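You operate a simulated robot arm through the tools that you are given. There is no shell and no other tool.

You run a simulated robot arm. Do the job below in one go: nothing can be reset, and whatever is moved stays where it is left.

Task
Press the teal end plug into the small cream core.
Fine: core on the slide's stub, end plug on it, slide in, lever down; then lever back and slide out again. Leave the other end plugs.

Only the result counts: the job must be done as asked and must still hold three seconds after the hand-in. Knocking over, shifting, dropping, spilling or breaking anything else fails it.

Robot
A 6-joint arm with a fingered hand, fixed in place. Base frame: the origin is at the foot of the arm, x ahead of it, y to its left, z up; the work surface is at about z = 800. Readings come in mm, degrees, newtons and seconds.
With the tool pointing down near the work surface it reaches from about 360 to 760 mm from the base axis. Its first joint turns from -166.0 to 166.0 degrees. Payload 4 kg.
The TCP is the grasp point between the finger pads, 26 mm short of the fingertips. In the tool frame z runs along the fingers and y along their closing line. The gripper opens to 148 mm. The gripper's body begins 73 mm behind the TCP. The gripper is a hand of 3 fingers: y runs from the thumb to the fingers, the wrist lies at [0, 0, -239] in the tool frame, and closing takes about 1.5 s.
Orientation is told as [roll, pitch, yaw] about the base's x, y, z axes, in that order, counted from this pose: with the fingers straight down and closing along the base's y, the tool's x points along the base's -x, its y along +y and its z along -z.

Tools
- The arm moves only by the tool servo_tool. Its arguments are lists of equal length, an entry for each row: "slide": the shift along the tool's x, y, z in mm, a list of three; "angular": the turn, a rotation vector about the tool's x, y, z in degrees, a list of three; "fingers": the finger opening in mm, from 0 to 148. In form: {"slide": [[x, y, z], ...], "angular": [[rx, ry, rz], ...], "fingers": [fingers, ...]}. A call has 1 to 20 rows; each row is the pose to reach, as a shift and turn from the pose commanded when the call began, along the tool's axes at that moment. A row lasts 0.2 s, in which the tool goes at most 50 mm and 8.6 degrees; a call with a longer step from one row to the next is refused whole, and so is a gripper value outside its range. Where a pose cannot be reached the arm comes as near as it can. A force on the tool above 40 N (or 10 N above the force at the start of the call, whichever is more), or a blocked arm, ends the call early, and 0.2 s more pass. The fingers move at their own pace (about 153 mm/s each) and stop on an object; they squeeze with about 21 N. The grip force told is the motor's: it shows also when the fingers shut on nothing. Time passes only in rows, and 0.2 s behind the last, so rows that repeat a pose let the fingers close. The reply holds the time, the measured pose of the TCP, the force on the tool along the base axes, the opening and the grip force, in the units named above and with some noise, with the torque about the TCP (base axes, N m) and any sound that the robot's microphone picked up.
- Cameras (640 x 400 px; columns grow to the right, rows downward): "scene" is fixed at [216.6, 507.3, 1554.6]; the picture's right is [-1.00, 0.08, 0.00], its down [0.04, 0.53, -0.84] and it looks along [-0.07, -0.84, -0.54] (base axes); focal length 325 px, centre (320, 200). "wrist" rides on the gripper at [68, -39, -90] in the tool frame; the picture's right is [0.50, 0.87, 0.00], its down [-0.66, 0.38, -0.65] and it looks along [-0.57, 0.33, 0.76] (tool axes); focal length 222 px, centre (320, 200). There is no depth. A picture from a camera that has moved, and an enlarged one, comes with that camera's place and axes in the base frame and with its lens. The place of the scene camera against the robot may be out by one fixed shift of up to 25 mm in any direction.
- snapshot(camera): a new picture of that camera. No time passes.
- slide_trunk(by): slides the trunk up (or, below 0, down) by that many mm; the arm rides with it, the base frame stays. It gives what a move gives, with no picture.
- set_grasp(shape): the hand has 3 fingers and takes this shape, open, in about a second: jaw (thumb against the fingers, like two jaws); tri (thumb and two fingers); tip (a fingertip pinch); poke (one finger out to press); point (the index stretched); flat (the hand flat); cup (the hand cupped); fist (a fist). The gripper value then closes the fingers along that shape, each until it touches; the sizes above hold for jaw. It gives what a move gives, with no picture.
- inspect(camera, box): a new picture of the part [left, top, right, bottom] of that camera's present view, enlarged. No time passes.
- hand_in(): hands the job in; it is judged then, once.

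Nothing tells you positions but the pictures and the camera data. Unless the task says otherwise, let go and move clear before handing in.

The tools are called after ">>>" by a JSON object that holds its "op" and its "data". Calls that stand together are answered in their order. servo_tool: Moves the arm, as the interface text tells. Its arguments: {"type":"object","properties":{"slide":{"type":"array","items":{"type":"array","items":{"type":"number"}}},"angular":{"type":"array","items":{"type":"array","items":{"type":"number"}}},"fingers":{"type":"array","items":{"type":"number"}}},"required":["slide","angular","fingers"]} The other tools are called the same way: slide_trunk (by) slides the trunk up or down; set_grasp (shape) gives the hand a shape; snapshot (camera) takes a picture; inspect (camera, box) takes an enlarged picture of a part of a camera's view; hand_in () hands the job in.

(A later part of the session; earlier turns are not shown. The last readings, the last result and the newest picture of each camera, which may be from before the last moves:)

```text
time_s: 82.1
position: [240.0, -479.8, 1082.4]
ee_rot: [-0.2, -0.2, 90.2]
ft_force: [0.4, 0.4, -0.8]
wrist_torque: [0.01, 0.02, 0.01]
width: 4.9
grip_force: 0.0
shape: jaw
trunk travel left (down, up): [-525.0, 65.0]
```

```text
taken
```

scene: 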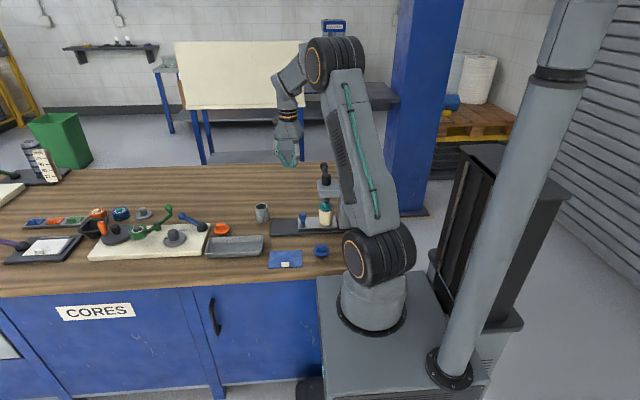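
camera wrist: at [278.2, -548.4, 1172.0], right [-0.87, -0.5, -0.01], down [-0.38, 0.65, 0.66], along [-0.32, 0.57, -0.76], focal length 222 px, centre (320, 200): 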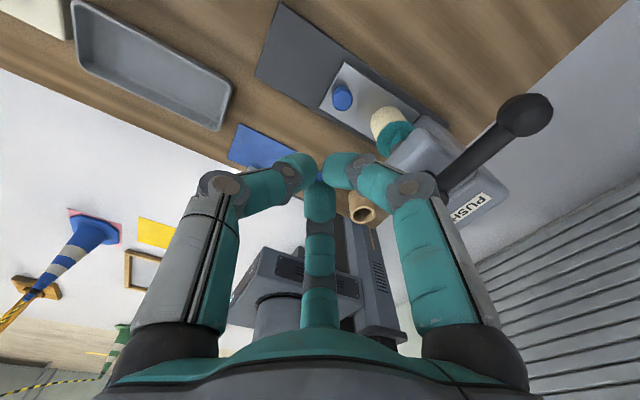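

The slide stayed in. I'll zoom in on the press and the lever from both cameras.

>>> {"op": "inspect", "data": {"camera": "scene", "box": [290, 150, 360, 240]}}

>>> {"op": "inspect", "data": {"camera": "wrist", "box": [350, 60, 590, 240]}}

```text
4.44 times, centred on (325, 195) of scene
camera zoom: at [216.6, 507.3, 1554.6], right [-1.0, 0.08, 0.0], down [0.04, 0.53, -0.84], along [-0.07, -0.84, -0.54], focal length 1443 px, centre (298, 222)
```

zoom: 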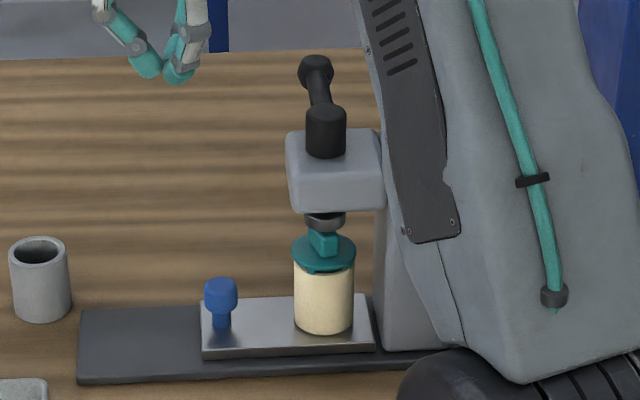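

```text
2.22 times, centred on (470, 150) of wrist
camera zoom: at [278.2, -548.4, 1172.0], right [-0.87, -0.5, -0.01], down [-0.38, 0.65, 0.66], along [-0.32, 0.57, -0.76], focal length 494 px, centre (-13, 311)
```

zoom: 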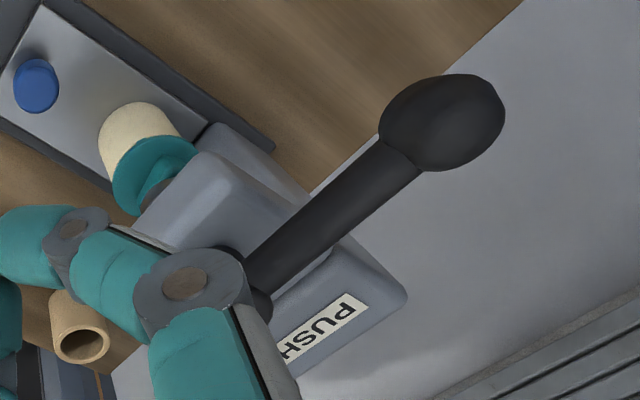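

The ram sits right above the plug's tab. The lever's ball is near (117, -573, 1006), with its bar running to a hub at (119, -481). For pressing it I'll try the "poke" shape and look at how the finger extends.

>>> {"op": "set_grasp", "data": {"shape": "poke"}}

>>> {"op": "snapshot", "data": {"camera": "wrist"}}

>>> {"op": "inspect", "data": {"camera": "scene", "box": [240, 60, 350, 200]}}

```text
time_s: 83.0
position: [239.3, -479.7, 1083.3]
ee_rot: [-0.2, -0.3, 90.1]
ft_force: [0.0, -0.2, -0.5]
wrist_torque: [-0.01, 0.0, -0.01]
width: 0.0
grip_force: 0.1
shape: poke
trunk travel left (down, up): [-525.0, 65.0]
```

```text
taken
camera wrist: at [278.1, -548.4, 1172.1], right [-0.87, -0.5, -0.01], down [-0.38, 0.65, 0.66], along [-0.32, 0.57, -0.76], focal length 222 px, centre (320, 200)
```

wrist: 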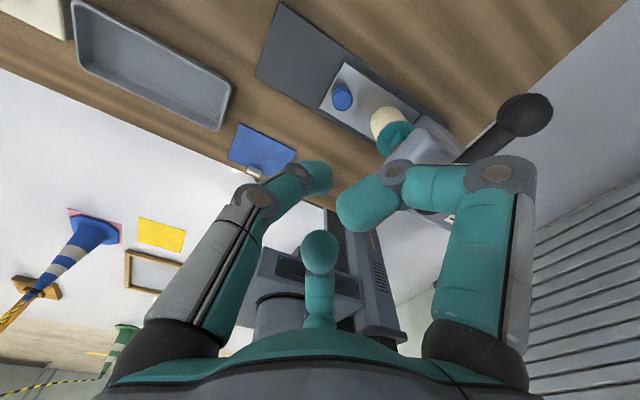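

```text
2.86 times, centred on (295, 130) of scene
camera zoom: at [216.6, 507.3, 1554.6], right [-1.0, 0.08, 0.0], down [0.04, 0.53, -0.84], along [-0.07, -0.84, -0.54], focal length 928 px, centre (391, 400)
```

zoom: 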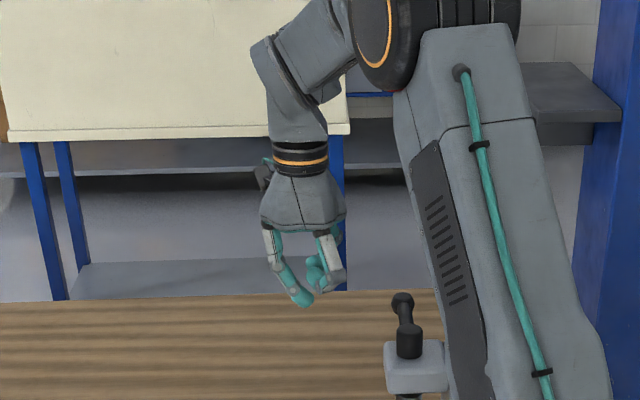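

In poke, the thumb's tip extends along the tool axis. I'll move above the lever's ball, turning to yaw ≈ 3° so the thumb's knuckle points away from the press.

>>> {"op": "servo_tool", "data": {"slide": [[25, 0, -10], [50, 0, -12], [75, 8, -12], [93, 20, -12], [93, 33, -12], [93, 46, -12], [93, 59, -12], [93, 72, -12], [93, 85, -12], [93, 98, -12], [93, 111, -12], [93, 122, -12], [93, 122, -12]], "angular": [[0, 0, 7.25], [0, 0, 14.5], [0, 0, 21.75], [0, 0, 29], [0, 0, 36.25], [0, 0, 43.5], [0, 0, 50.75], [0, 0, 58], [0, 0, 65.25], [0, 0, 72.5], [0, 0, 79.75], [0, 0, 87], [0, 0, 87]], "fingers": [0, 0, 0, 0, 0, 0, 0, 0, 0, 0, 0, 0, 0]}}

>>> {"op": "snapshot", "data": {"camera": "wrist"}}

>>> {"op": "inspect", "data": {"camera": "scene", "box": [270, 80, 370, 220]}}

```text
time_s: 85.8
position: [117.1, -572.9, 1093.4]
ee_rot: [0.3, -0.2, 3.0]
ft_force: [0.0, 0.0, -0.2]
wrist_torque: [0.01, 0.02, 0.0]
width: 0.0
grip_force: 21.6
shape: jaw
trunk travel left (down, up): [-525.0, 65.0]
```

```text
taken
camera wrist: at [52.3, -616.3, 1182.8], right [-0.54, 0.84, 0.0], down [0.63, 0.41, 0.66], along [0.55, 0.36, -0.75], focal length 222 px, centre (320, 200)
```

wrist: 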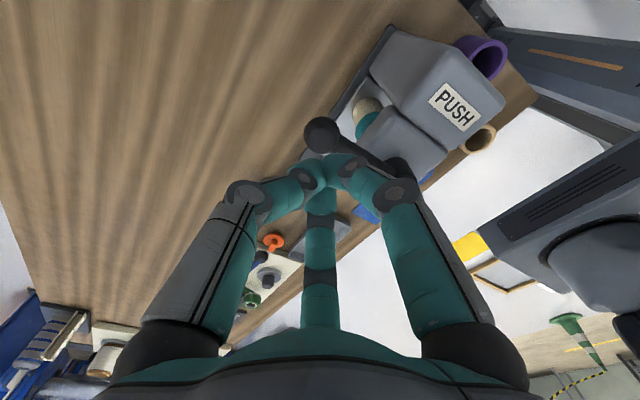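

```text
2.86 times, centred on (320, 150) of scene
camera zoom: at [216.6, 507.3, 1554.6], right [-1.0, 0.08, 0.0], down [0.04, 0.53, -0.84], along [-0.07, -0.84, -0.54], focal length 928 px, centre (320, 343)
```

zoom: 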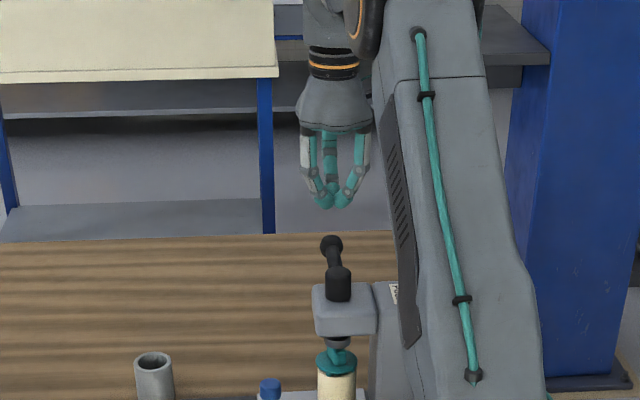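

The closed fingertips form a compact pusher directly above the ball. I'll descend until they touch it, then see how the lever moves.

>>> {"op": "servo_tool", "data": {"slide": [[0, 0, 12], [0, 1, 24], [0, 2, 34], [0, 2, 40], [0, 2, 43], [0, 2, 46], [0, 2, 49], [0, 2, 49]], "angular": [[0, 0, 0], [0, 0, 0], [0, 0, 0], [0, 0, 0], [0, 0, 0], [0, 0, 0], [0, 0, 0], [0, 0, 0]], "fingers": [0, 0, 0, 0, 0, 0, 0, 0]}}

>>> {"op": "snapshot", "data": {"camera": "wrist"}}

>>> {"op": "inspect", "data": {"camera": "scene", "box": [280, 120, 360, 240]}}

```text
time_s: 87.4
position: [119.4, -571.4, 1051.6]
ee_rot: [-0.6, -0.3, 3.1]
ft_force: [1.6, 4.4, 18.3]
wrist_torque: [0.14, -0.07, 0.0]
width: 0.0
grip_force: 21.7
shape: jaw
trunk travel left (down, up): [-525.0, 65.0]
stopped in row 8: the force on the tool passed its limit at 43 N (the readings are from after the stop); the commanded pose is now the measured one
```

```text
taken
camera wrist: at [53.1, -613.5, 1141.4], right [-0.55, 0.84, -0.01], down [0.63, 0.42, 0.65], along [0.55, 0.35, -0.76], focal length 222 px, centre (320, 200)
```

wrist: 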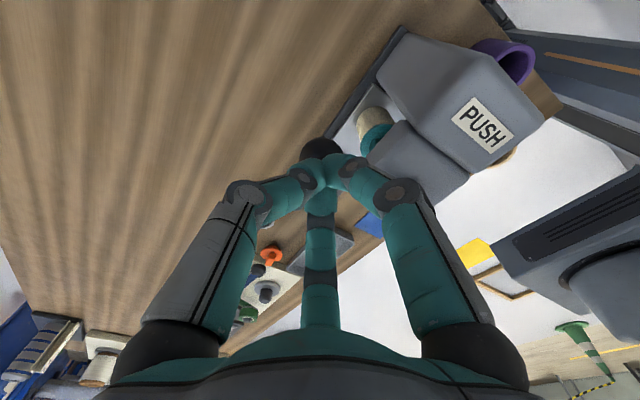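

```text
3.33 times, centred on (320, 180) of scene
camera zoom: at [216.6, 507.3, 1554.6], right [-1.0, 0.08, 0.0], down [0.04, 0.53, -0.84], along [-0.07, -0.84, -0.54], focal length 1082 px, centre (320, 267)
```

zoom: 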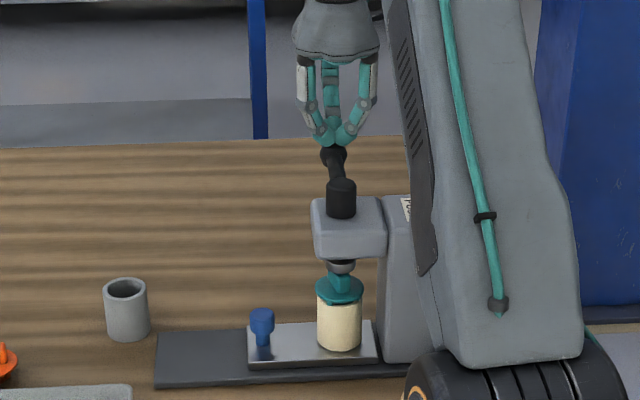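

The lever resisted at 43 N. I'll check whether it moved and push again more gently.

>>> {"op": "servo_tool", "data": {"slide": [[0, 0, 0.5], [0, 0, 1], [0, 0, 1.5], [0, 0, 2], [0, 0, 2], [0, 0, 2]], "angular": [[0, 0, 0], [0, 0, 0], [0, 0, 0], [0, 0, 0], [0, 0, 0], [0, 0, 0]], "fingers": [0, 0, 0, 0, 0, 0]}}

>>> {"op": "inspect", "data": {"camera": "scene", "box": [300, 150, 350, 220]}}

>>> {"op": "inspect", "data": {"camera": "wrist", "box": [260, 60, 480, 220]}}

```text
time_s: 88.2
position: [118.5, -571.4, 1052.0]
ee_rot: [-0.7, -0.4, 2.9]
ft_force: [1.0, 4.7, 17.4]
wrist_torque: [0.18, -0.07, 0.01]
width: 0.0
grip_force: 21.1
shape: jaw
trunk travel left (down, up): [-525.0, 65.0]
stopped in row 4: the force on the tool passed its limit at 41 N (the readings are from after the stop); the commanded pose is now the measured one
```

```text
5.71 times, centred on (325, 185) of scene
camera zoom: at [216.6, 507.3, 1554.6], right [-1.0, 0.08, 0.0], down [0.04, 0.53, -0.84], along [-0.07, -0.84, -0.54], focal length 1856 px, centre (291, 286)
```

zoom: 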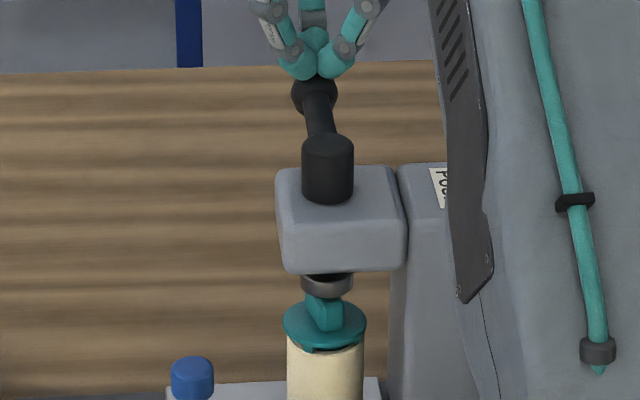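

```text
2.50 times, centred on (370, 140) of wrist
camera zoom: at [53.0, -613.5, 1141.5], right [-0.55, 0.84, -0.01], down [0.63, 0.42, 0.65], along [0.55, 0.35, -0.76], focal length 555 px, centre (195, 350)
```

zoom: 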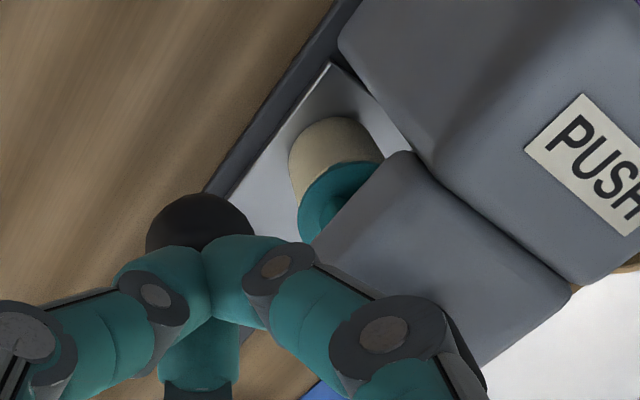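

The lever doesn't move downward. Its hub is a vertical cylinder and the bar clears the press top only narrowly, so it probably swings about the vertical axis instead. I'll test by moving to the ball's +x side and pushing gently toward -x.

>>> {"op": "servo_tool", "data": {"slide": [[0, 0, -10], [0, 0, -34], [-24, -1.2, -34], [-46, -2.4, -34], [-46, -2.4, -10], [-46, -2.4, 10], [-46, -2.4, 24], [-46, -2.4, 24]], "angular": [[0, 0, 0], [0.3, 0, 0], [0.6, -0.3, 0], [0.6, -0.3, 0], [0.6, -0.3, 0], [0.6, -0.3, 0], [0.6, -0.3, 0], [0.6, -0.3, 0]], "fingers": [0, 0, 0, 0, 0, 0, 0, 0]}}

>>> {"op": "snapshot", "data": {"camera": "wrist"}}

>>> {"op": "inspect", "data": {"camera": "scene", "box": [280, 120, 360, 240]}}

```text
time_s: 90.0
position: [165.8, -574.4, 1026.4]
ee_rot: [-1.0, -0.6, 3.1]
ft_force: [-0.3, -0.3, -0.1]
wrist_torque: [0.03, -0.01, -0.01]
width: 0.0
grip_force: 20.9
shape: jaw
trunk travel left (down, up): [-525.0, 65.0]
```

```text
taken
camera wrist: at [99.6, -615.0, 1115.1], right [-0.55, 0.84, -0.02], down [0.63, 0.43, 0.65], along [0.56, 0.34, -0.76], focal length 222 px, centre (320, 200)
```

wrist: 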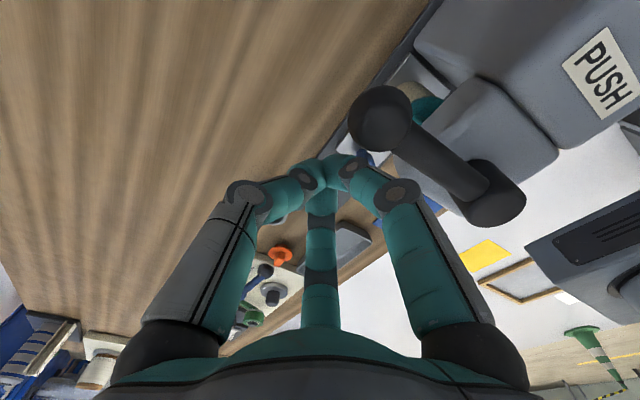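

```text
3.33 times, centred on (320, 180) of scene
camera zoom: at [216.6, 507.3, 1554.6], right [-1.0, 0.08, 0.0], down [0.04, 0.53, -0.84], along [-0.07, -0.84, -0.54], focal length 1082 px, centre (320, 267)
```

zoom: 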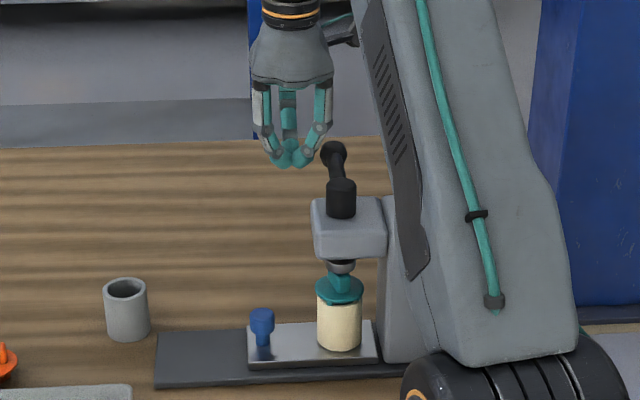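

>>> {"op": "inspect", "data": {"camera": "wrist", "box": [330, 60, 640, 250]}}

>>> {"op": "inspect", "data": {"camera": "scene", "box": [305, 155, 355, 225]}}

```text
2.06 times, centred on (485, 155) of wrist
camera zoom: at [99.6, -615.0, 1115.1], right [-0.55, 0.84, -0.02], down [0.63, 0.43, 0.65], along [0.56, 0.34, -0.76], focal length 459 px, centre (-21, 293)
```

zoom: 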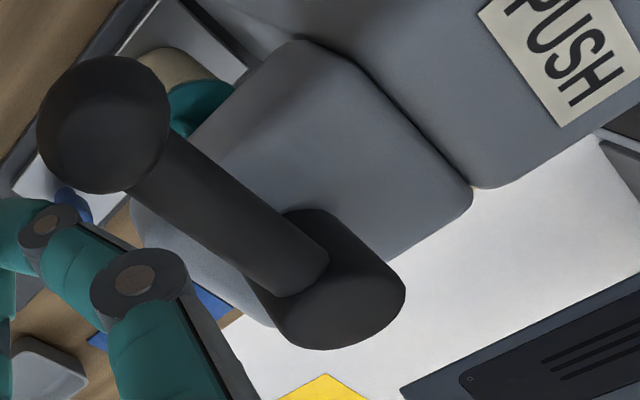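

```text
5.71 times, centred on (330, 190) of scene
camera zoom: at [216.6, 507.3, 1554.6], right [-1.0, 0.08, 0.0], down [0.04, 0.53, -0.84], along [-0.07, -0.84, -0.54], focal length 1856 px, centre (263, 257)
```

zoom: 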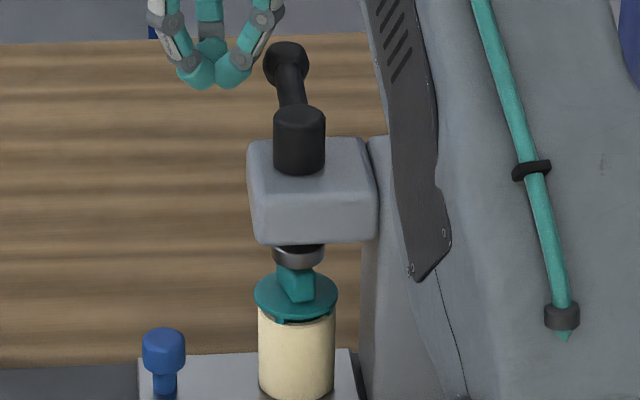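

The hub is clearly a vertical cylinder with the bar on its side. I'll push the ball slowly toward -x and watch.

>>> {"op": "servo_tool", "data": {"slide": [[4, 2, 0], [8, 2, 0], [11, 2, 0], [14, 2, 0], [16, 2, 0], [18, 2, 0], [20, 2, 0], [22, 2, 0], [24, 2, 0]], "angular": [[-0.5, 0.3, 0], [-1.0, 0.6, 0], [-1.0, 0.6, 0], [-1.0, 0.6, 0], [-1.0, 0.6, 0], [-1.0, 0.6, 0], [-1.0, 0.6, 0], [-1.0, 0.6, 0], [-1.0, 0.6, 0]], "fingers": [0, 0, 0, 0, 0, 0, 0, 0, 0]}}

>>> {"op": "inspect", "data": {"camera": "wrist", "box": [260, 60, 560, 250]}}

>>> {"op": "inspect", "data": {"camera": "scene", "box": [305, 155, 355, 225]}}

```text
time_s: 92.0
position: [141.5, -571.8, 1026.5]
ee_rot: [0.0, 0.0, 3.1]
ft_force: [4.7, 1.3, -1.9]
wrist_torque: [0.0, -0.06, 0.0]
width: 0.1
grip_force: 21.4
shape: jaw
trunk travel left (down, up): [-525.0, 65.0]
```

```text
2.11 times, centred on (410, 155) of wrist
camera zoom: at [76.0, -614.9, 1115.0], right [-0.55, 0.84, 0.0], down [0.63, 0.41, 0.65], along [0.55, 0.36, -0.76], focal length 468 px, centre (130, 295)
```

zoom: 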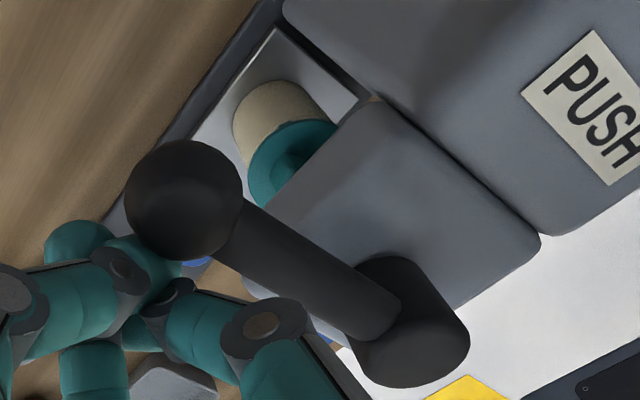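

```text
5.71 times, centred on (330, 190) of scene
camera zoom: at [216.6, 507.3, 1554.6], right [-1.0, 0.08, 0.0], down [0.04, 0.53, -0.84], along [-0.07, -0.84, -0.54], focal length 1856 px, centre (263, 257)
```

zoom: 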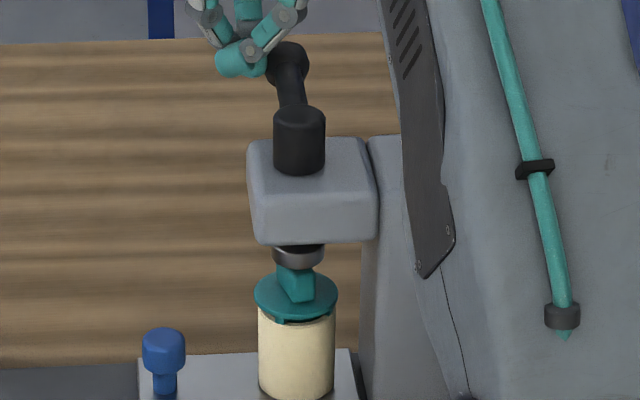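

>>> {"op": "servo_tool", "data": {"slide": [[2, 0, 0], [4, 0, 0], [6, 0, 0], [8, 0, 0], [8, 0, 0]], "angular": [[0, 0, 0], [0, 0, 0], [0, 0, 0], [0, 0, 0], [0, 0, 0]], "fingers": [0, 0, 0, 0, 0]}}

>>> {"op": "inspect", "data": {"camera": "wrist", "box": [260, 60, 560, 250]}}

>>> {"op": "inspect", "data": {"camera": "scene", "box": [305, 155, 355, 225]}}

```text
time_s: 93.1
position: [140.3, -571.9, 1025.7]
ee_rot: [0.2, -0.4, 3.1]
ft_force: [22.5, 0.2, -0.6]
wrist_torque: [0.02, -0.31, -0.15]
width: 0.0
grip_force: 21.0
shape: jaw
trunk travel left (down, up): [-525.0, 65.0]
stopped in row 5: the force on the tool passed its limit at 42 N (the readings are from after the stop); the commanded pose is now the measured one
```

```text
2.11 times, centred on (410, 155) of wrist
camera zoom: at [74.1, -614.7, 1114.8], right [-0.55, 0.84, 0.0], down [0.63, 0.41, 0.66], along [0.55, 0.36, -0.75], focal length 468 px, centre (130, 295)
```

zoom: 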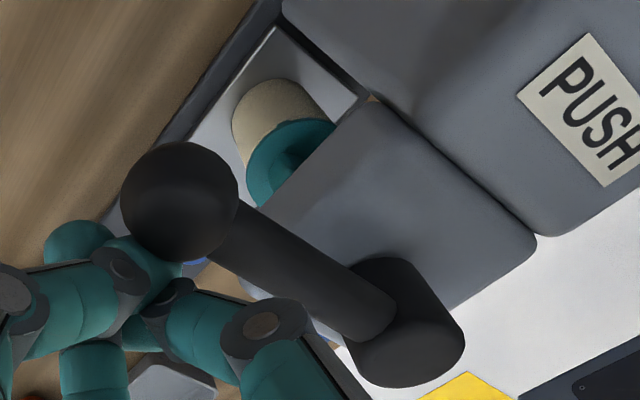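

```text
5.71 times, centred on (330, 190) of scene
camera zoom: at [216.6, 507.3, 1554.6], right [-1.0, 0.08, 0.0], down [0.04, 0.53, -0.84], along [-0.07, -0.84, -0.54], focal length 1856 px, centre (263, 257)
```

zoom: 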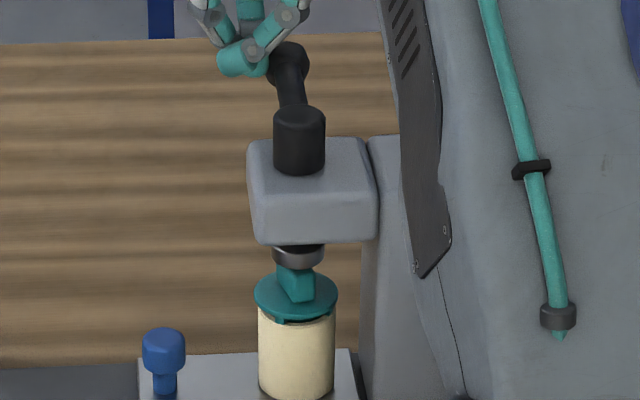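

No movement toward -x either, so that may be an end stop. I'll go around to the ball's other side and try pushing toward +x.

>>> {"op": "servo_tool", "data": {"slide": [[-8, 0, 0], [-16, 0, 0], [-16, 0, -35], [-16, 0, -65], [20, 0, -65], [50, 0, -65], [72, 0, -65], [72, 0, -35], [72, 0, -10], [72, 0, 0], [72, 0, 0]], "angular": [[0, 0, 0], [0, 0, 0], [0, 0, 0], [0, 0, 0], [0, 0, 0], [0, 0, 0], [0, 0, 0], [0, 0, 0], [0, 0, 0], [0, 0, 0], [0, 0, 0]], "fingers": [0, 0, 0, 0, 0, 0, 0, 0, 0, 0, 0]}}

>>> {"op": "snapshot", "data": {"camera": "wrist"}}

>>> {"op": "inspect", "data": {"camera": "scene", "box": [295, 135, 365, 225]}}

```text
time_s: 95.5
position: [64.8, -576.1, 1025.8]
ee_rot: [0.0, -0.5, 3.0]
ft_force: [-0.2, 0.1, -0.5]
wrist_torque: [-0.01, 0.02, -0.01]
width: 0.1
grip_force: 21.4
shape: jaw
trunk travel left (down, up): [-525.0, 65.0]
```

```text
taken
camera wrist: at [-1.7, -619.0, 1114.2], right [-0.54, 0.84, 0.0], down [0.63, 0.41, 0.66], along [0.55, 0.36, -0.75], focal length 222 px, centre (320, 200)
```

wrist: 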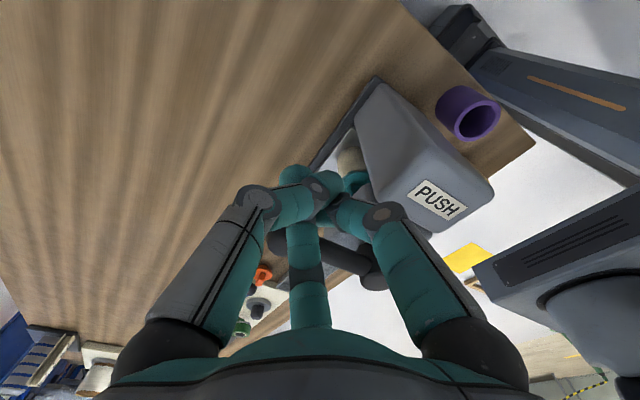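

```text
4.44 times, centred on (330, 180) of scene
camera zoom: at [216.6, 507.3, 1554.6], right [-1.0, 0.08, 0.0], down [0.04, 0.53, -0.84], along [-0.07, -0.84, -0.54], focal length 1443 px, centre (276, 289)
```

zoom: 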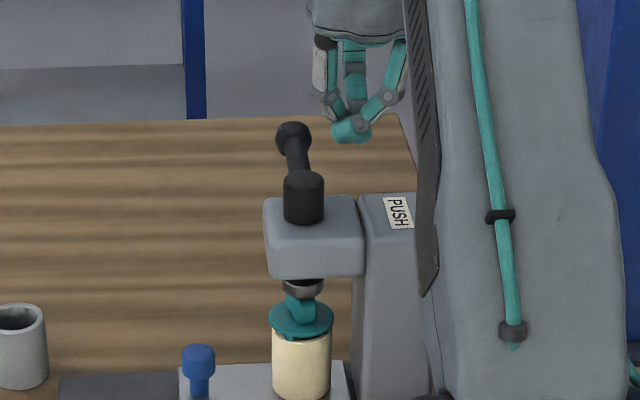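

>>> {"op": "servo_tool", "data": {"slide": [[-5, 3, 0], [-10, 3, 0], [-14, 3, 0], [-18, 3, 0], [-21, 3, 0], [-24, 3, 0], [-27, 3, 0], [-30, 3, 0], [-33, 3, 0], [-36, 3, 0]], "angular": [[0, 0, 0], [0, 0.4, 0], [0, 0.4, 0], [0, 0.4, 0], [0, 0.4, 0], [0, 0.4, 0], [0, 0.4, 0], [0, 0.4, 0], [0, 0.4, 0], [0, 0.4, 0]], "fingers": [0, 0, 0, 0, 0, 0, 0, 0, 0, 0]}}

>>> {"op": "snapshot", "data": {"camera": "wrist"}}

>>> {"op": "inspect", "data": {"camera": "scene", "box": [295, 135, 365, 225]}}

```text
time_s: 97.7
position: [100.4, -571.4, 1026.2]
ee_rot: [0.0, 0.0, 3.0]
ft_force: [-0.8, 0.0, 0.6]
wrist_torque: [-0.03, -0.01, -0.07]
width: 0.2
grip_force: 21.0
shape: jaw
trunk travel left (down, up): [-525.0, 65.0]
```

```text
taken
camera wrist: at [34.6, -614.1, 1115.4], right [-0.54, 0.84, 0.0], down [0.63, 0.41, 0.65], along [0.55, 0.36, -0.76], focal length 222 px, centre (320, 200)
```

wrist: 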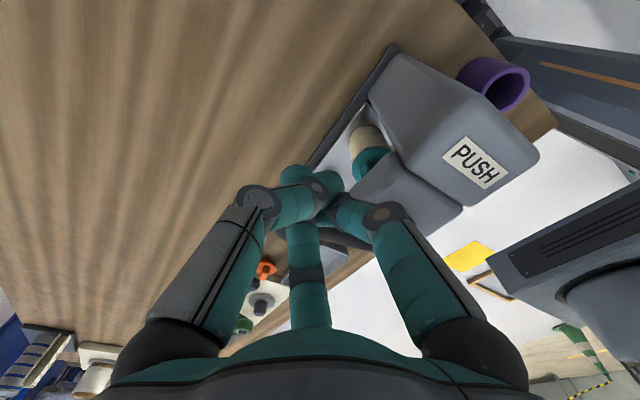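

```text
4.44 times, centred on (330, 180) of scene
camera zoom: at [216.6, 507.3, 1554.6], right [-1.0, 0.08, 0.0], down [0.04, 0.53, -0.84], along [-0.07, -0.84, -0.54], focal length 1443 px, centre (276, 289)
```

zoom: 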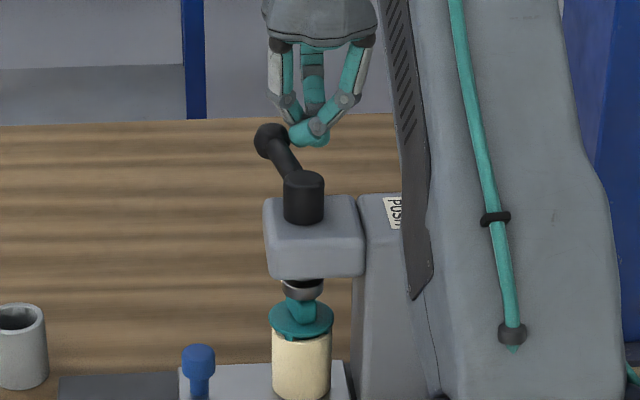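

The lever swings freely toward +x about its vertical hub. I'll follow its arc around the hub with the fingertips behind the ball, watching the force and the ram.

>>> {"op": "servo_tool", "data": {"slide": [[-6, -5, 0], [-13.0, -7.6, 0], [-19.9, -8.2, 0], [-26.6, -8.1, 0], [-33.5, -7.7, 0], [-40.2, -6.7, 0], [-46.8, -5.4, 0], [-53.4, -3.4, 0], [-53.4, -3.4, 0]], "angular": [[0, 0, -2], [0, 0, -4], [0, 0, -6], [0, 0, -8], [0, 0, -10], [0, 0, -12], [0, 0, -14], [0, 0, -16], [0, 0, -16]], "fingers": [0, 0, 0, 0, 0, 0, 0, 0, 0]}}

>>> {"op": "snapshot", "data": {"camera": "wrist"}}

>>> {"op": "inspect", "data": {"camera": "scene", "box": [295, 135, 365, 225]}}

```text
time_s: 99.7
position: [153.5, -572.2, 1025.0]
ee_rot: [0.0, 0.0, 19.1]
ft_force: [0.2, 0.5, -0.1]
wrist_torque: [-0.01, -0.01, -0.01]
width: 0.2
grip_force: 21.2
shape: jaw
trunk travel left (down, up): [-525.0, 65.0]
```

```text
taken
camera wrist: at [101.5, -631.1, 1114.8], right [-0.76, 0.66, 0.0], down [0.5, 0.57, 0.65], along [0.43, 0.49, -0.76], focal length 222 px, centre (320, 200)
```

wrist: 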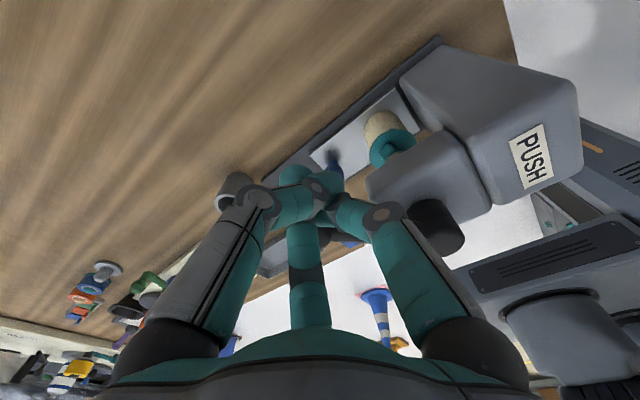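

```text
4.44 times, centred on (330, 180) of scene
camera zoom: at [216.6, 507.3, 1554.6], right [-1.0, 0.08, 0.0], down [0.04, 0.53, -0.84], along [-0.07, -0.84, -0.54], focal length 1443 px, centre (276, 289)
```

zoom: 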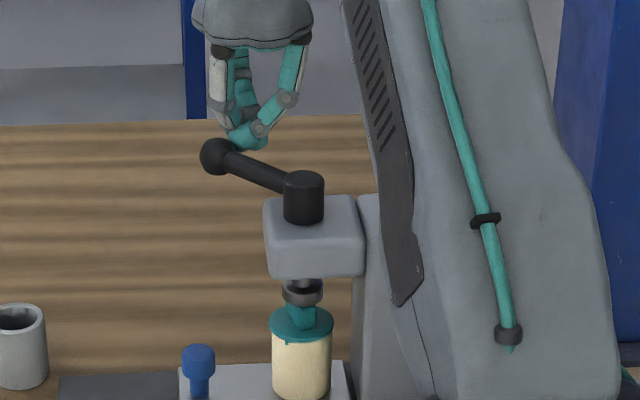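

Swinging the lever drives the ram down onto the plug. I'll continue along the arc.

>>> {"op": "servo_tool", "data": {"slide": [[-5, -1.5, 0], [-10.5, -2.3, 0], [-15, -1.6, 0], [-19.2, -0.8, 0], [-23.4, 0.3, 0], [-27.6, 1.5, 0], [-31.8, 3, 0], [-36.0, 4.5, 0], [-36, 4.5, 0]], "angular": [[0, 0, -2], [0, 0, -3], [0, 0, -4.5], [0, 0, -6], [0, 0, -7.5], [0, 0, -9], [0, 0, -10.5], [0, 0, -12], [0, 0, -12]], "fingers": [0, 0, 0, 0, 0, 0, 0, 0, 0]}}

>>> {"op": "inspect", "data": {"camera": "wrist", "box": [200, 60, 500, 260]}}

>>> {"op": "inspect", "data": {"camera": "scene", "box": [280, 135, 350, 225]}}

```text
time_s: 101.7
position: [186.1, -556.4, 1025.6]
ee_rot: [-0.1, 0.1, 31.2]
ft_force: [-0.7, -3.2, -0.4]
wrist_torque: [-0.02, 0.0, 0.0]
width: 0.0
grip_force: 21.2
shape: jaw
trunk travel left (down, up): [-525.0, 65.0]
```

```text
2.00 times, centred on (350, 160) of wrist
camera zoom: at [148.0, -624.9, 1115.6], right [-0.88, 0.48, 0.0], down [0.37, 0.66, 0.65], along [0.32, 0.57, -0.76], focal length 444 px, centre (260, 280)
```

zoom: 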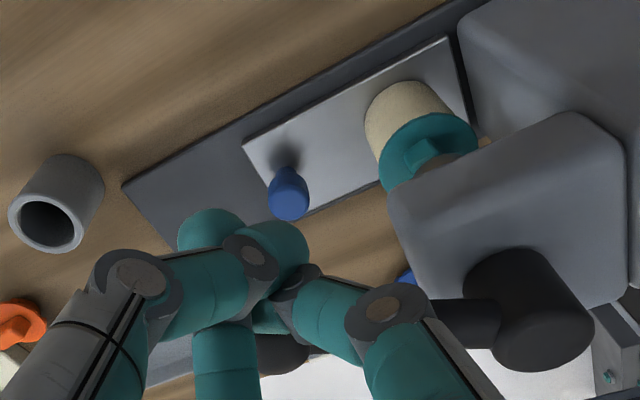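

```text
4.44 times, centred on (315, 180) of scene
camera zoom: at [216.6, 507.3, 1554.6], right [-1.0, 0.08, 0.0], down [0.04, 0.53, -0.84], along [-0.07, -0.84, -0.54], focal length 1443 px, centre (342, 289)
```

zoom: 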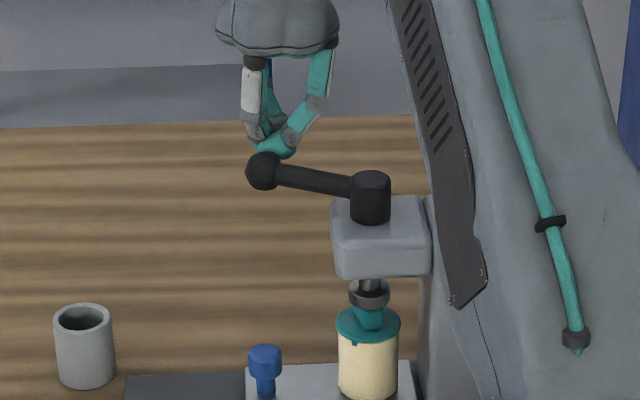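

>>> {"op": "inspect", "data": {"camera": "scene", "box": [310, 188, 350, 228]}}

>>> {"op": "servo_tool", "data": {"slide": [[-4, 1, 0], [-8, 2.5, 0], [-12, 4, 0], [-15.5, 6, 0], [-19, 8, 0], [-22.5, 10.5, 0], [-22.5, 10.5, 0]], "angular": [[0, 0, -1.5], [0, 0, -3], [0, 0, -4.5], [0, 0, -6], [0, 0, -7.5], [0, 0, -9], [0, 0, -9]], "fingers": [0, 0, 0, 0, 0, 0, 0]}}

>>> {"op": "inspect", "data": {"camera": "scene", "box": [280, 135, 350, 225]}}

>>> {"op": "inspect", "data": {"camera": "scene", "box": [310, 188, 350, 228]}}

```text
10.00 times, centred on (330, 208) of scene
camera zoom: at [216.6, 507.3, 1554.6], right [-1.0, 0.08, 0.0], down [0.04, 0.53, -0.84], along [-0.07, -0.84, -0.54], focal length 3248 px, centre (220, 120)
```

zoom: 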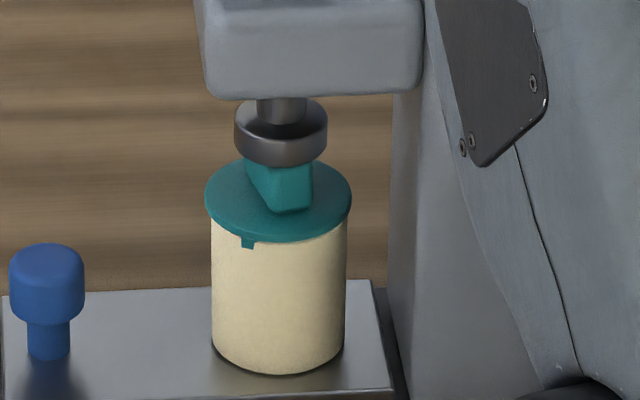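

```text
time_s: 103.3
position: [198.7, -538.3, 1024.9]
ee_rot: [-0.1, 0.2, 40.2]
ft_force: [-3.3, -31.2, 8.4]
wrist_torque: [-0.32, -0.05, -0.24]
width: 0.0
grip_force: 21.1
shape: jaw
trunk travel left (down, up): [-525.0, 65.0]
```

```text
4.44 times, centred on (315, 180) of scene
camera zoom: at [216.6, 507.3, 1554.6], right [-1.0, 0.08, 0.0], down [0.04, 0.53, -0.84], along [-0.07, -0.84, -0.54], focal length 1443 px, centre (342, 289)
```

zoom: 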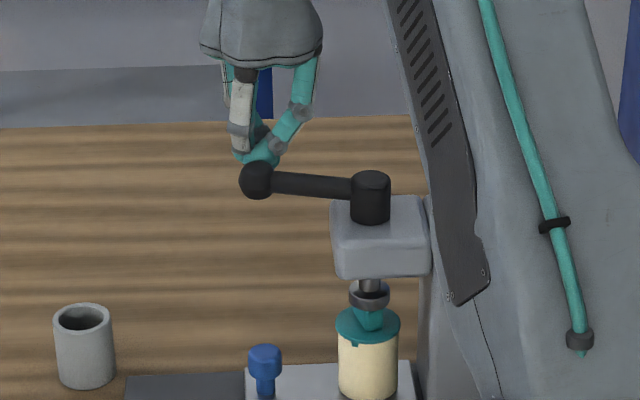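

```text
10.00 times, centred on (330, 208) of scene
camera zoom: at [216.6, 507.3, 1554.6], right [-1.0, 0.08, 0.0], down [0.04, 0.53, -0.84], along [-0.07, -0.84, -0.54], focal length 3248 px, centre (220, 120)
```

zoom: 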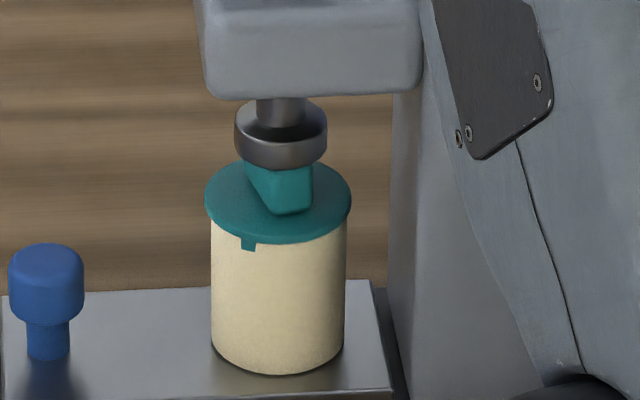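

The flange is now flush on the core's rim and the lever resists with about 31 N. I'll press a little further to be sure it's fully home.

>>> {"op": "servo_tool", "data": {"slide": [[-1, 0.7, 0], [-2, 1.4, 0], [-3, 2.1, 0], [-4, 2.8, 0], [-4, 2.8, 0]], "angular": [[0, 0, 0], [0, 0, 0], [0, 0, 0], [0, 0, 0], [0, 0, 0]], "fingers": [0, 0, 0, 0, 0]}}

>>> {"op": "inspect", "data": {"camera": "scene", "box": [280, 135, 350, 225]}}

>>> {"op": "inspect", "data": {"camera": "scene", "box": [310, 188, 350, 228]}}

```text
time_s: 104.5
position: [200.2, -535.3, 1025.6]
ee_rot: [-0.2, 0.3, 40.1]
ft_force: [-5.0, -39.3, 11.4]
wrist_torque: [-0.36, -0.07, -0.32]
width: 0.0
grip_force: 20.6
shape: jaw
trunk travel left (down, up): [-525.0, 65.0]
```

```text
4.44 times, centred on (315, 180) of scene
camera zoom: at [216.6, 507.3, 1554.6], right [-1.0, 0.08, 0.0], down [0.04, 0.53, -0.84], along [-0.07, -0.84, -0.54], focal length 1443 px, centre (342, 289)
```

zoom: 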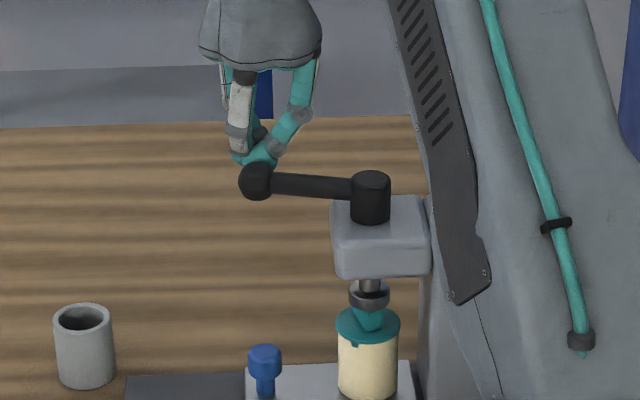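

```text
10.00 times, centred on (330, 208) of scene
camera zoom: at [216.6, 507.3, 1554.6], right [-1.0, 0.08, 0.0], down [0.04, 0.53, -0.84], along [-0.07, -0.84, -0.54], focal length 3248 px, centre (220, 120)
```

zoom: 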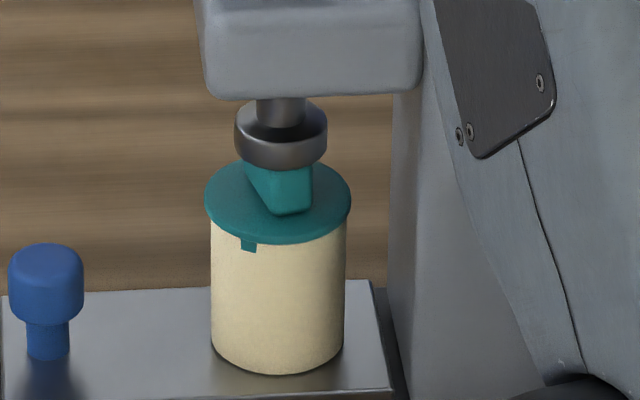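

At 39 N nothing moves any more: the plug is fully home and flush. Now I back off and check whether the lever springs back by itself.

>>> {"op": "servo_tool", "data": {"slide": [[3, -4, 0], [7, -8, 0], [13, -15.3, 0], [13, -15.3, -25], [13, -15.3, -55], [13, -15.3, -55]], "angular": [[0, 0, 0], [0, 0, 0], [0, 0, 0], [0, 0, 0], [0, 0, 0], [0, 0, 0]], "fingers": [0, 0, 0, 0, 0, 0]}}

>>> {"op": "inspect", "data": {"camera": "scene", "box": [280, 135, 350, 225]}}

>>> {"op": "snapshot", "data": {"camera": "wrist"}}

```text
time_s: 105.9
position: [200.5, -550.6, 1080.0]
ee_rot: [0.1, 0.1, 40.0]
ft_force: [0.0, -0.8, -0.2]
wrist_torque: [-0.01, -0.02, -0.01]
width: 0.0
grip_force: 20.8
shape: jaw
trunk travel left (down, up): [-525.0, 65.0]
```

```text
4.44 times, centred on (315, 180) of scene
camera zoom: at [216.6, 507.3, 1554.6], right [-1.0, 0.08, 0.0], down [0.04, 0.53, -0.84], along [-0.07, -0.84, -0.54], focal length 1443 px, centre (342, 289)
```

zoom: 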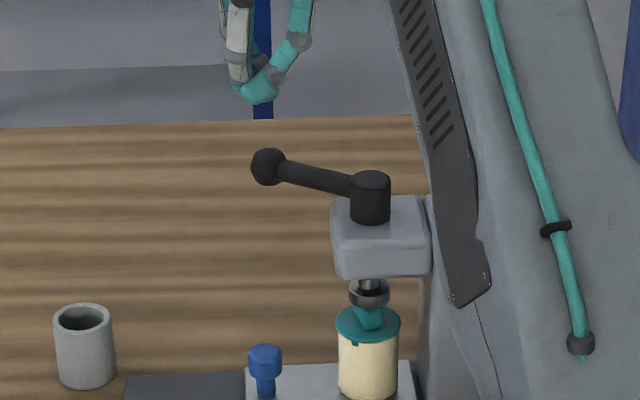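

```text
taken
camera wrist: at [172.6, -624.2, 1169.5], right [-0.94, 0.34, 0.0], down [0.26, 0.71, 0.65], along [0.22, 0.62, -0.76], focal length 222 px, centre (320, 200)
```

wrist: 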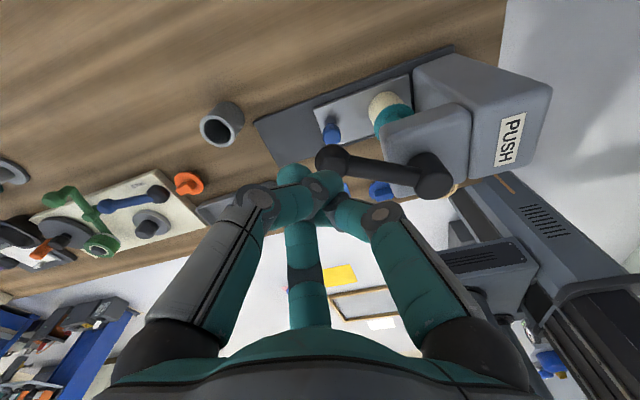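

>>> {"op": "servo_tool", "data": {"slide": [[0, 0, 0], [0, 0, 0], [0, 0, 0], [0, 0, 0], [0, 0, 0]], "angular": [[0, 0, 0], [0, 0, 0], [0, 0, 0], [0, 0, 0], [0, 0, 0]], "fingers": [20, 20, 5, 5, 5]}}

>>> {"op": "inspect", "data": {"camera": "scene", "box": [280, 135, 350, 225]}}

>>> {"op": "inspect", "data": {"camera": "scene", "box": [310, 188, 350, 228]}}

```text
time_s: 107.1
position: [199.7, -550.6, 1079.6]
ee_rot: [0.0, 0.0, 39.9]
ft_force: [0.0, -0.4, 0.7]
wrist_torque: [0.03, 0.01, 0.03]
width: 5.3
grip_force: 0.1
shape: tri
trunk travel left (down, up): [-525.0, 65.0]
```

```text
4.44 times, centred on (315, 180) of scene
camera zoom: at [216.6, 507.3, 1554.6], right [-1.0, 0.08, 0.0], down [0.04, 0.53, -0.84], along [-0.07, -0.84, -0.54], focal length 1443 px, centre (342, 289)
```

zoom: 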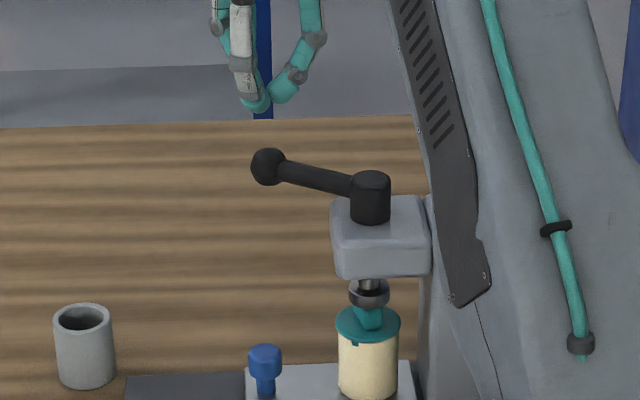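

```text
10.00 times, centred on (330, 208) of scene
camera zoom: at [216.6, 507.3, 1554.6], right [-1.0, 0.08, 0.0], down [0.04, 0.53, -0.84], along [-0.07, -0.84, -0.54], focal length 3248 px, centre (220, 120)
```

zoom: 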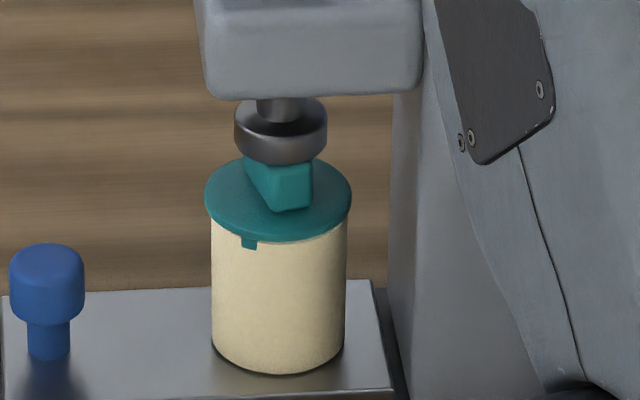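

The plug stays flush and the lever rests partway back. I'll go around to the ball's other side and swing the lever fully back.

>>> {"op": "servo_tool", "data": {"slide": [[-38, 20.5, -4], [-76.3, 41.1, -4], [-76.3, 41.1, 20], [-76.3, 41.1, 44], [-76.3, 41.1, 53], [-76.3, 41.1, 53]], "angular": [[0, 0, 0], [0, 0, 0], [0, 0, 0], [0, 0, 0], [0, 0, 0], [0, 0, 0]], "fingers": [5, 5, 5, 5, 5, 5]}}

>>> {"op": "snapshot", "data": {"camera": "wrist"}}

>>> {"op": "inspect", "data": {"camera": "scene", "box": [280, 135, 350, 225]}}

```text
time_s: 108.5
position: [233.4, -469.9, 1026.7]
ee_rot: [-0.1, 0.0, 39.9]
ft_force: [-0.4, 0.2, 0.4]
wrist_torque: [-0.01, 0.01, 0.01]
width: 5.2
grip_force: 0.0
shape: tri
trunk travel left (down, up): [-525.0, 65.0]
```

```text
taken
camera wrist: at [206.0, -543.1, 1116.8], right [-0.94, 0.34, 0.0], down [0.26, 0.71, 0.65], along [0.22, 0.61, -0.76], focal length 222 px, centre (320, 200)
```

wrist: 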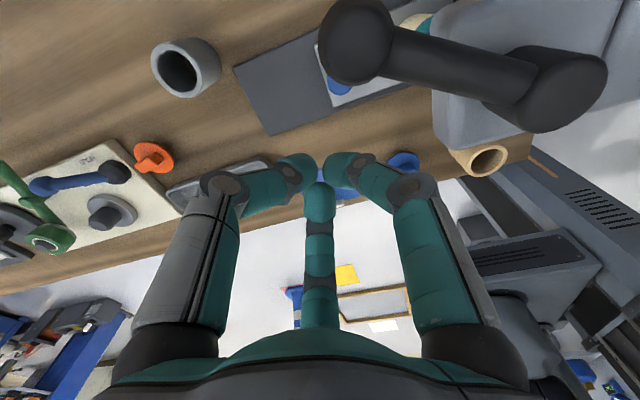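

```text
4.44 times, centred on (315, 180) of scene
camera zoom: at [216.6, 507.3, 1554.6], right [-1.0, 0.08, 0.0], down [0.04, 0.53, -0.84], along [-0.07, -0.84, -0.54], focal length 1443 px, centre (342, 289)
```

zoom: 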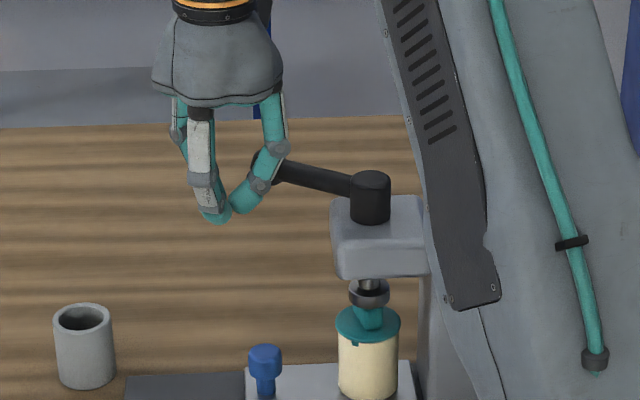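

>>> {"op": "servo_tool", "data": {"slide": [[10.9, -1.5, 0], [20.0, -3.0, 0], [29.7, -11.8, 0], [39.5, -19.1, 0], [50.1, -25.3, 0], [61.5, -30.1, 0], [73.3, -33.4, 0], [85.4, -35.3, 0], [97.7, -35.7, 0], [109.9, -34.7, 0], [120.3, -32.5, 0], [120.3, -32.5, 0]], "angular": [[0, 0, 0], [0, 0, 0], [0, 0, 0], [0, 0, 0], [0, 0, 0], [0, 0, 0], [0, 0, 0], [0, 0, 0], [0, 0, 0], [0, 0, 0], [0, 0, 0], [0, 0, 0]], "fingers": [5, 5, 5, 5, 5, 5, 5, 5, 5, 5, 5, 5]}}

>>> {"op": "inspect", "data": {"camera": "scene", "box": [280, 135, 350, 225]}}

>>> {"op": "snapshot", "data": {"camera": "wrist"}}

```text
time_s: 111.1
position: [161.8, -571.8, 1027.0]
ee_rot: [0.0, 0.0, 40.0]
ft_force: [1.5, -0.5, 1.8]
wrist_torque: [-0.02, 0.02, -0.01]
width: 4.8
grip_force: 0.1
shape: tri
trunk travel left (down, up): [-525.0, 65.0]
```

```text
4.44 times, centred on (315, 180) of scene
camera zoom: at [216.6, 507.3, 1554.6], right [-1.0, 0.08, 0.0], down [0.04, 0.53, -0.84], along [-0.07, -0.84, -0.54], focal length 1443 px, centre (342, 289)
```

zoom: 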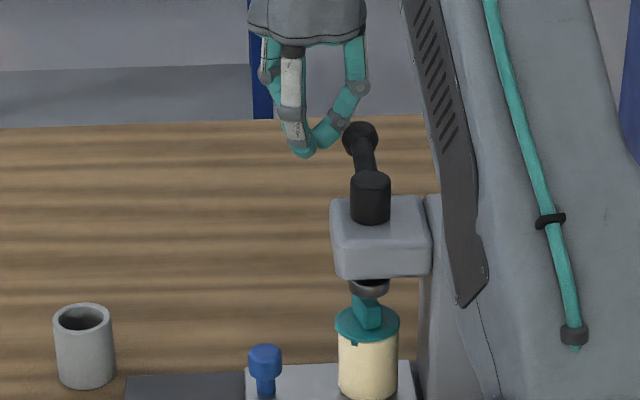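

```text
taken
camera wrist: at [135.1, -645.8, 1117.3], right [-0.94, 0.34, 0.0], down [0.26, 0.71, 0.65], along [0.22, 0.61, -0.76], focal length 222 px, centre (320, 200)
```

wrist: 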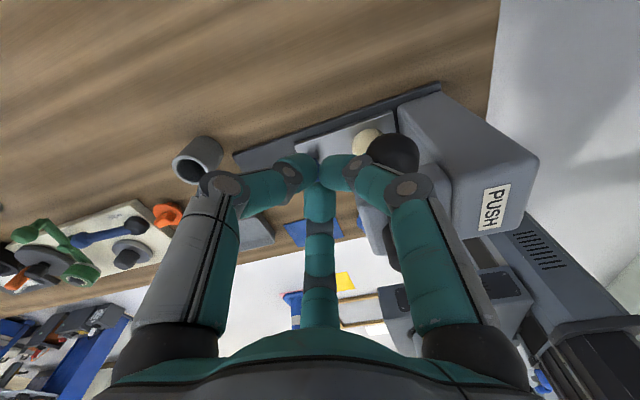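

>>> {"op": "servo_tool", "data": {"slide": [[2.3, 1.9, 0], [4.6, 3.9, 0], [6.9, 5.8, 0], [6.9, 5.8, 0]], "angular": [[0, 0, 0], [0, 0, 0], [0, 0, 0], [0, 0, 0]], "fingers": [5, 5, 5, 5]}}

>>> {"op": "inspect", "data": {"camera": "scene", "box": [300, 150, 350, 220]}}

>>> {"op": "inspect", "data": {"camera": "scene", "box": [310, 188, 350, 228]}}

```text
time_s: 112.1
position: [153.6, -571.4, 1028.6]
ee_rot: [0.0, 0.2, 40.1]
ft_force: [8.3, -2.6, 7.7]
wrist_torque: [-0.04, 0.11, 0.07]
width: 4.6
grip_force: 0.1
shape: tri
trunk travel left (down, up): [-525.0, 65.0]
```

```text
5.71 times, centred on (325, 185) of scene
camera zoom: at [216.6, 507.3, 1554.6], right [-1.0, 0.08, 0.0], down [0.04, 0.53, -0.84], along [-0.07, -0.84, -0.54], focal length 1856 px, centre (291, 286)
```

zoom: 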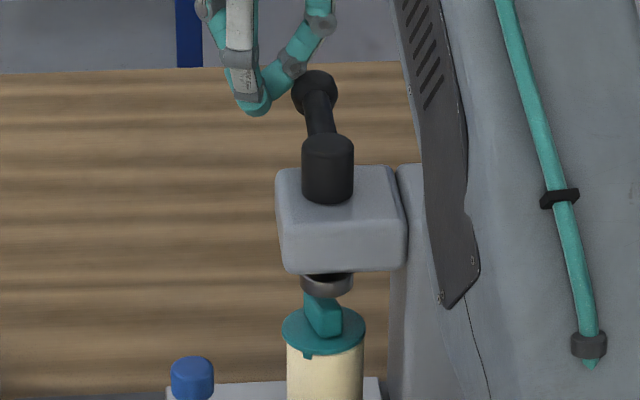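

```text
10.00 times, centred on (330, 208) of scene
camera zoom: at [216.6, 507.3, 1554.6], right [-1.0, 0.08, 0.0], down [0.04, 0.53, -0.84], along [-0.07, -0.84, -0.54], focal length 3248 px, centre (220, 120)
```

zoom: 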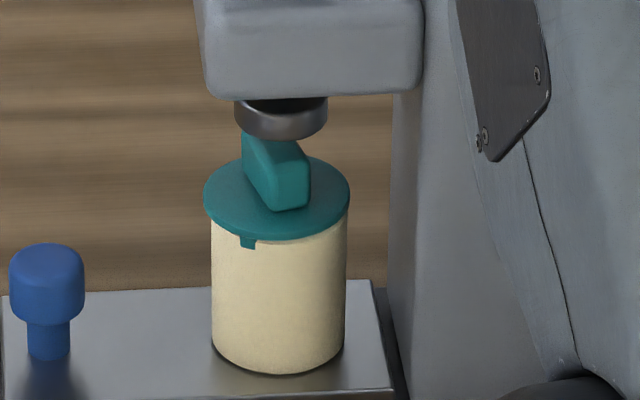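

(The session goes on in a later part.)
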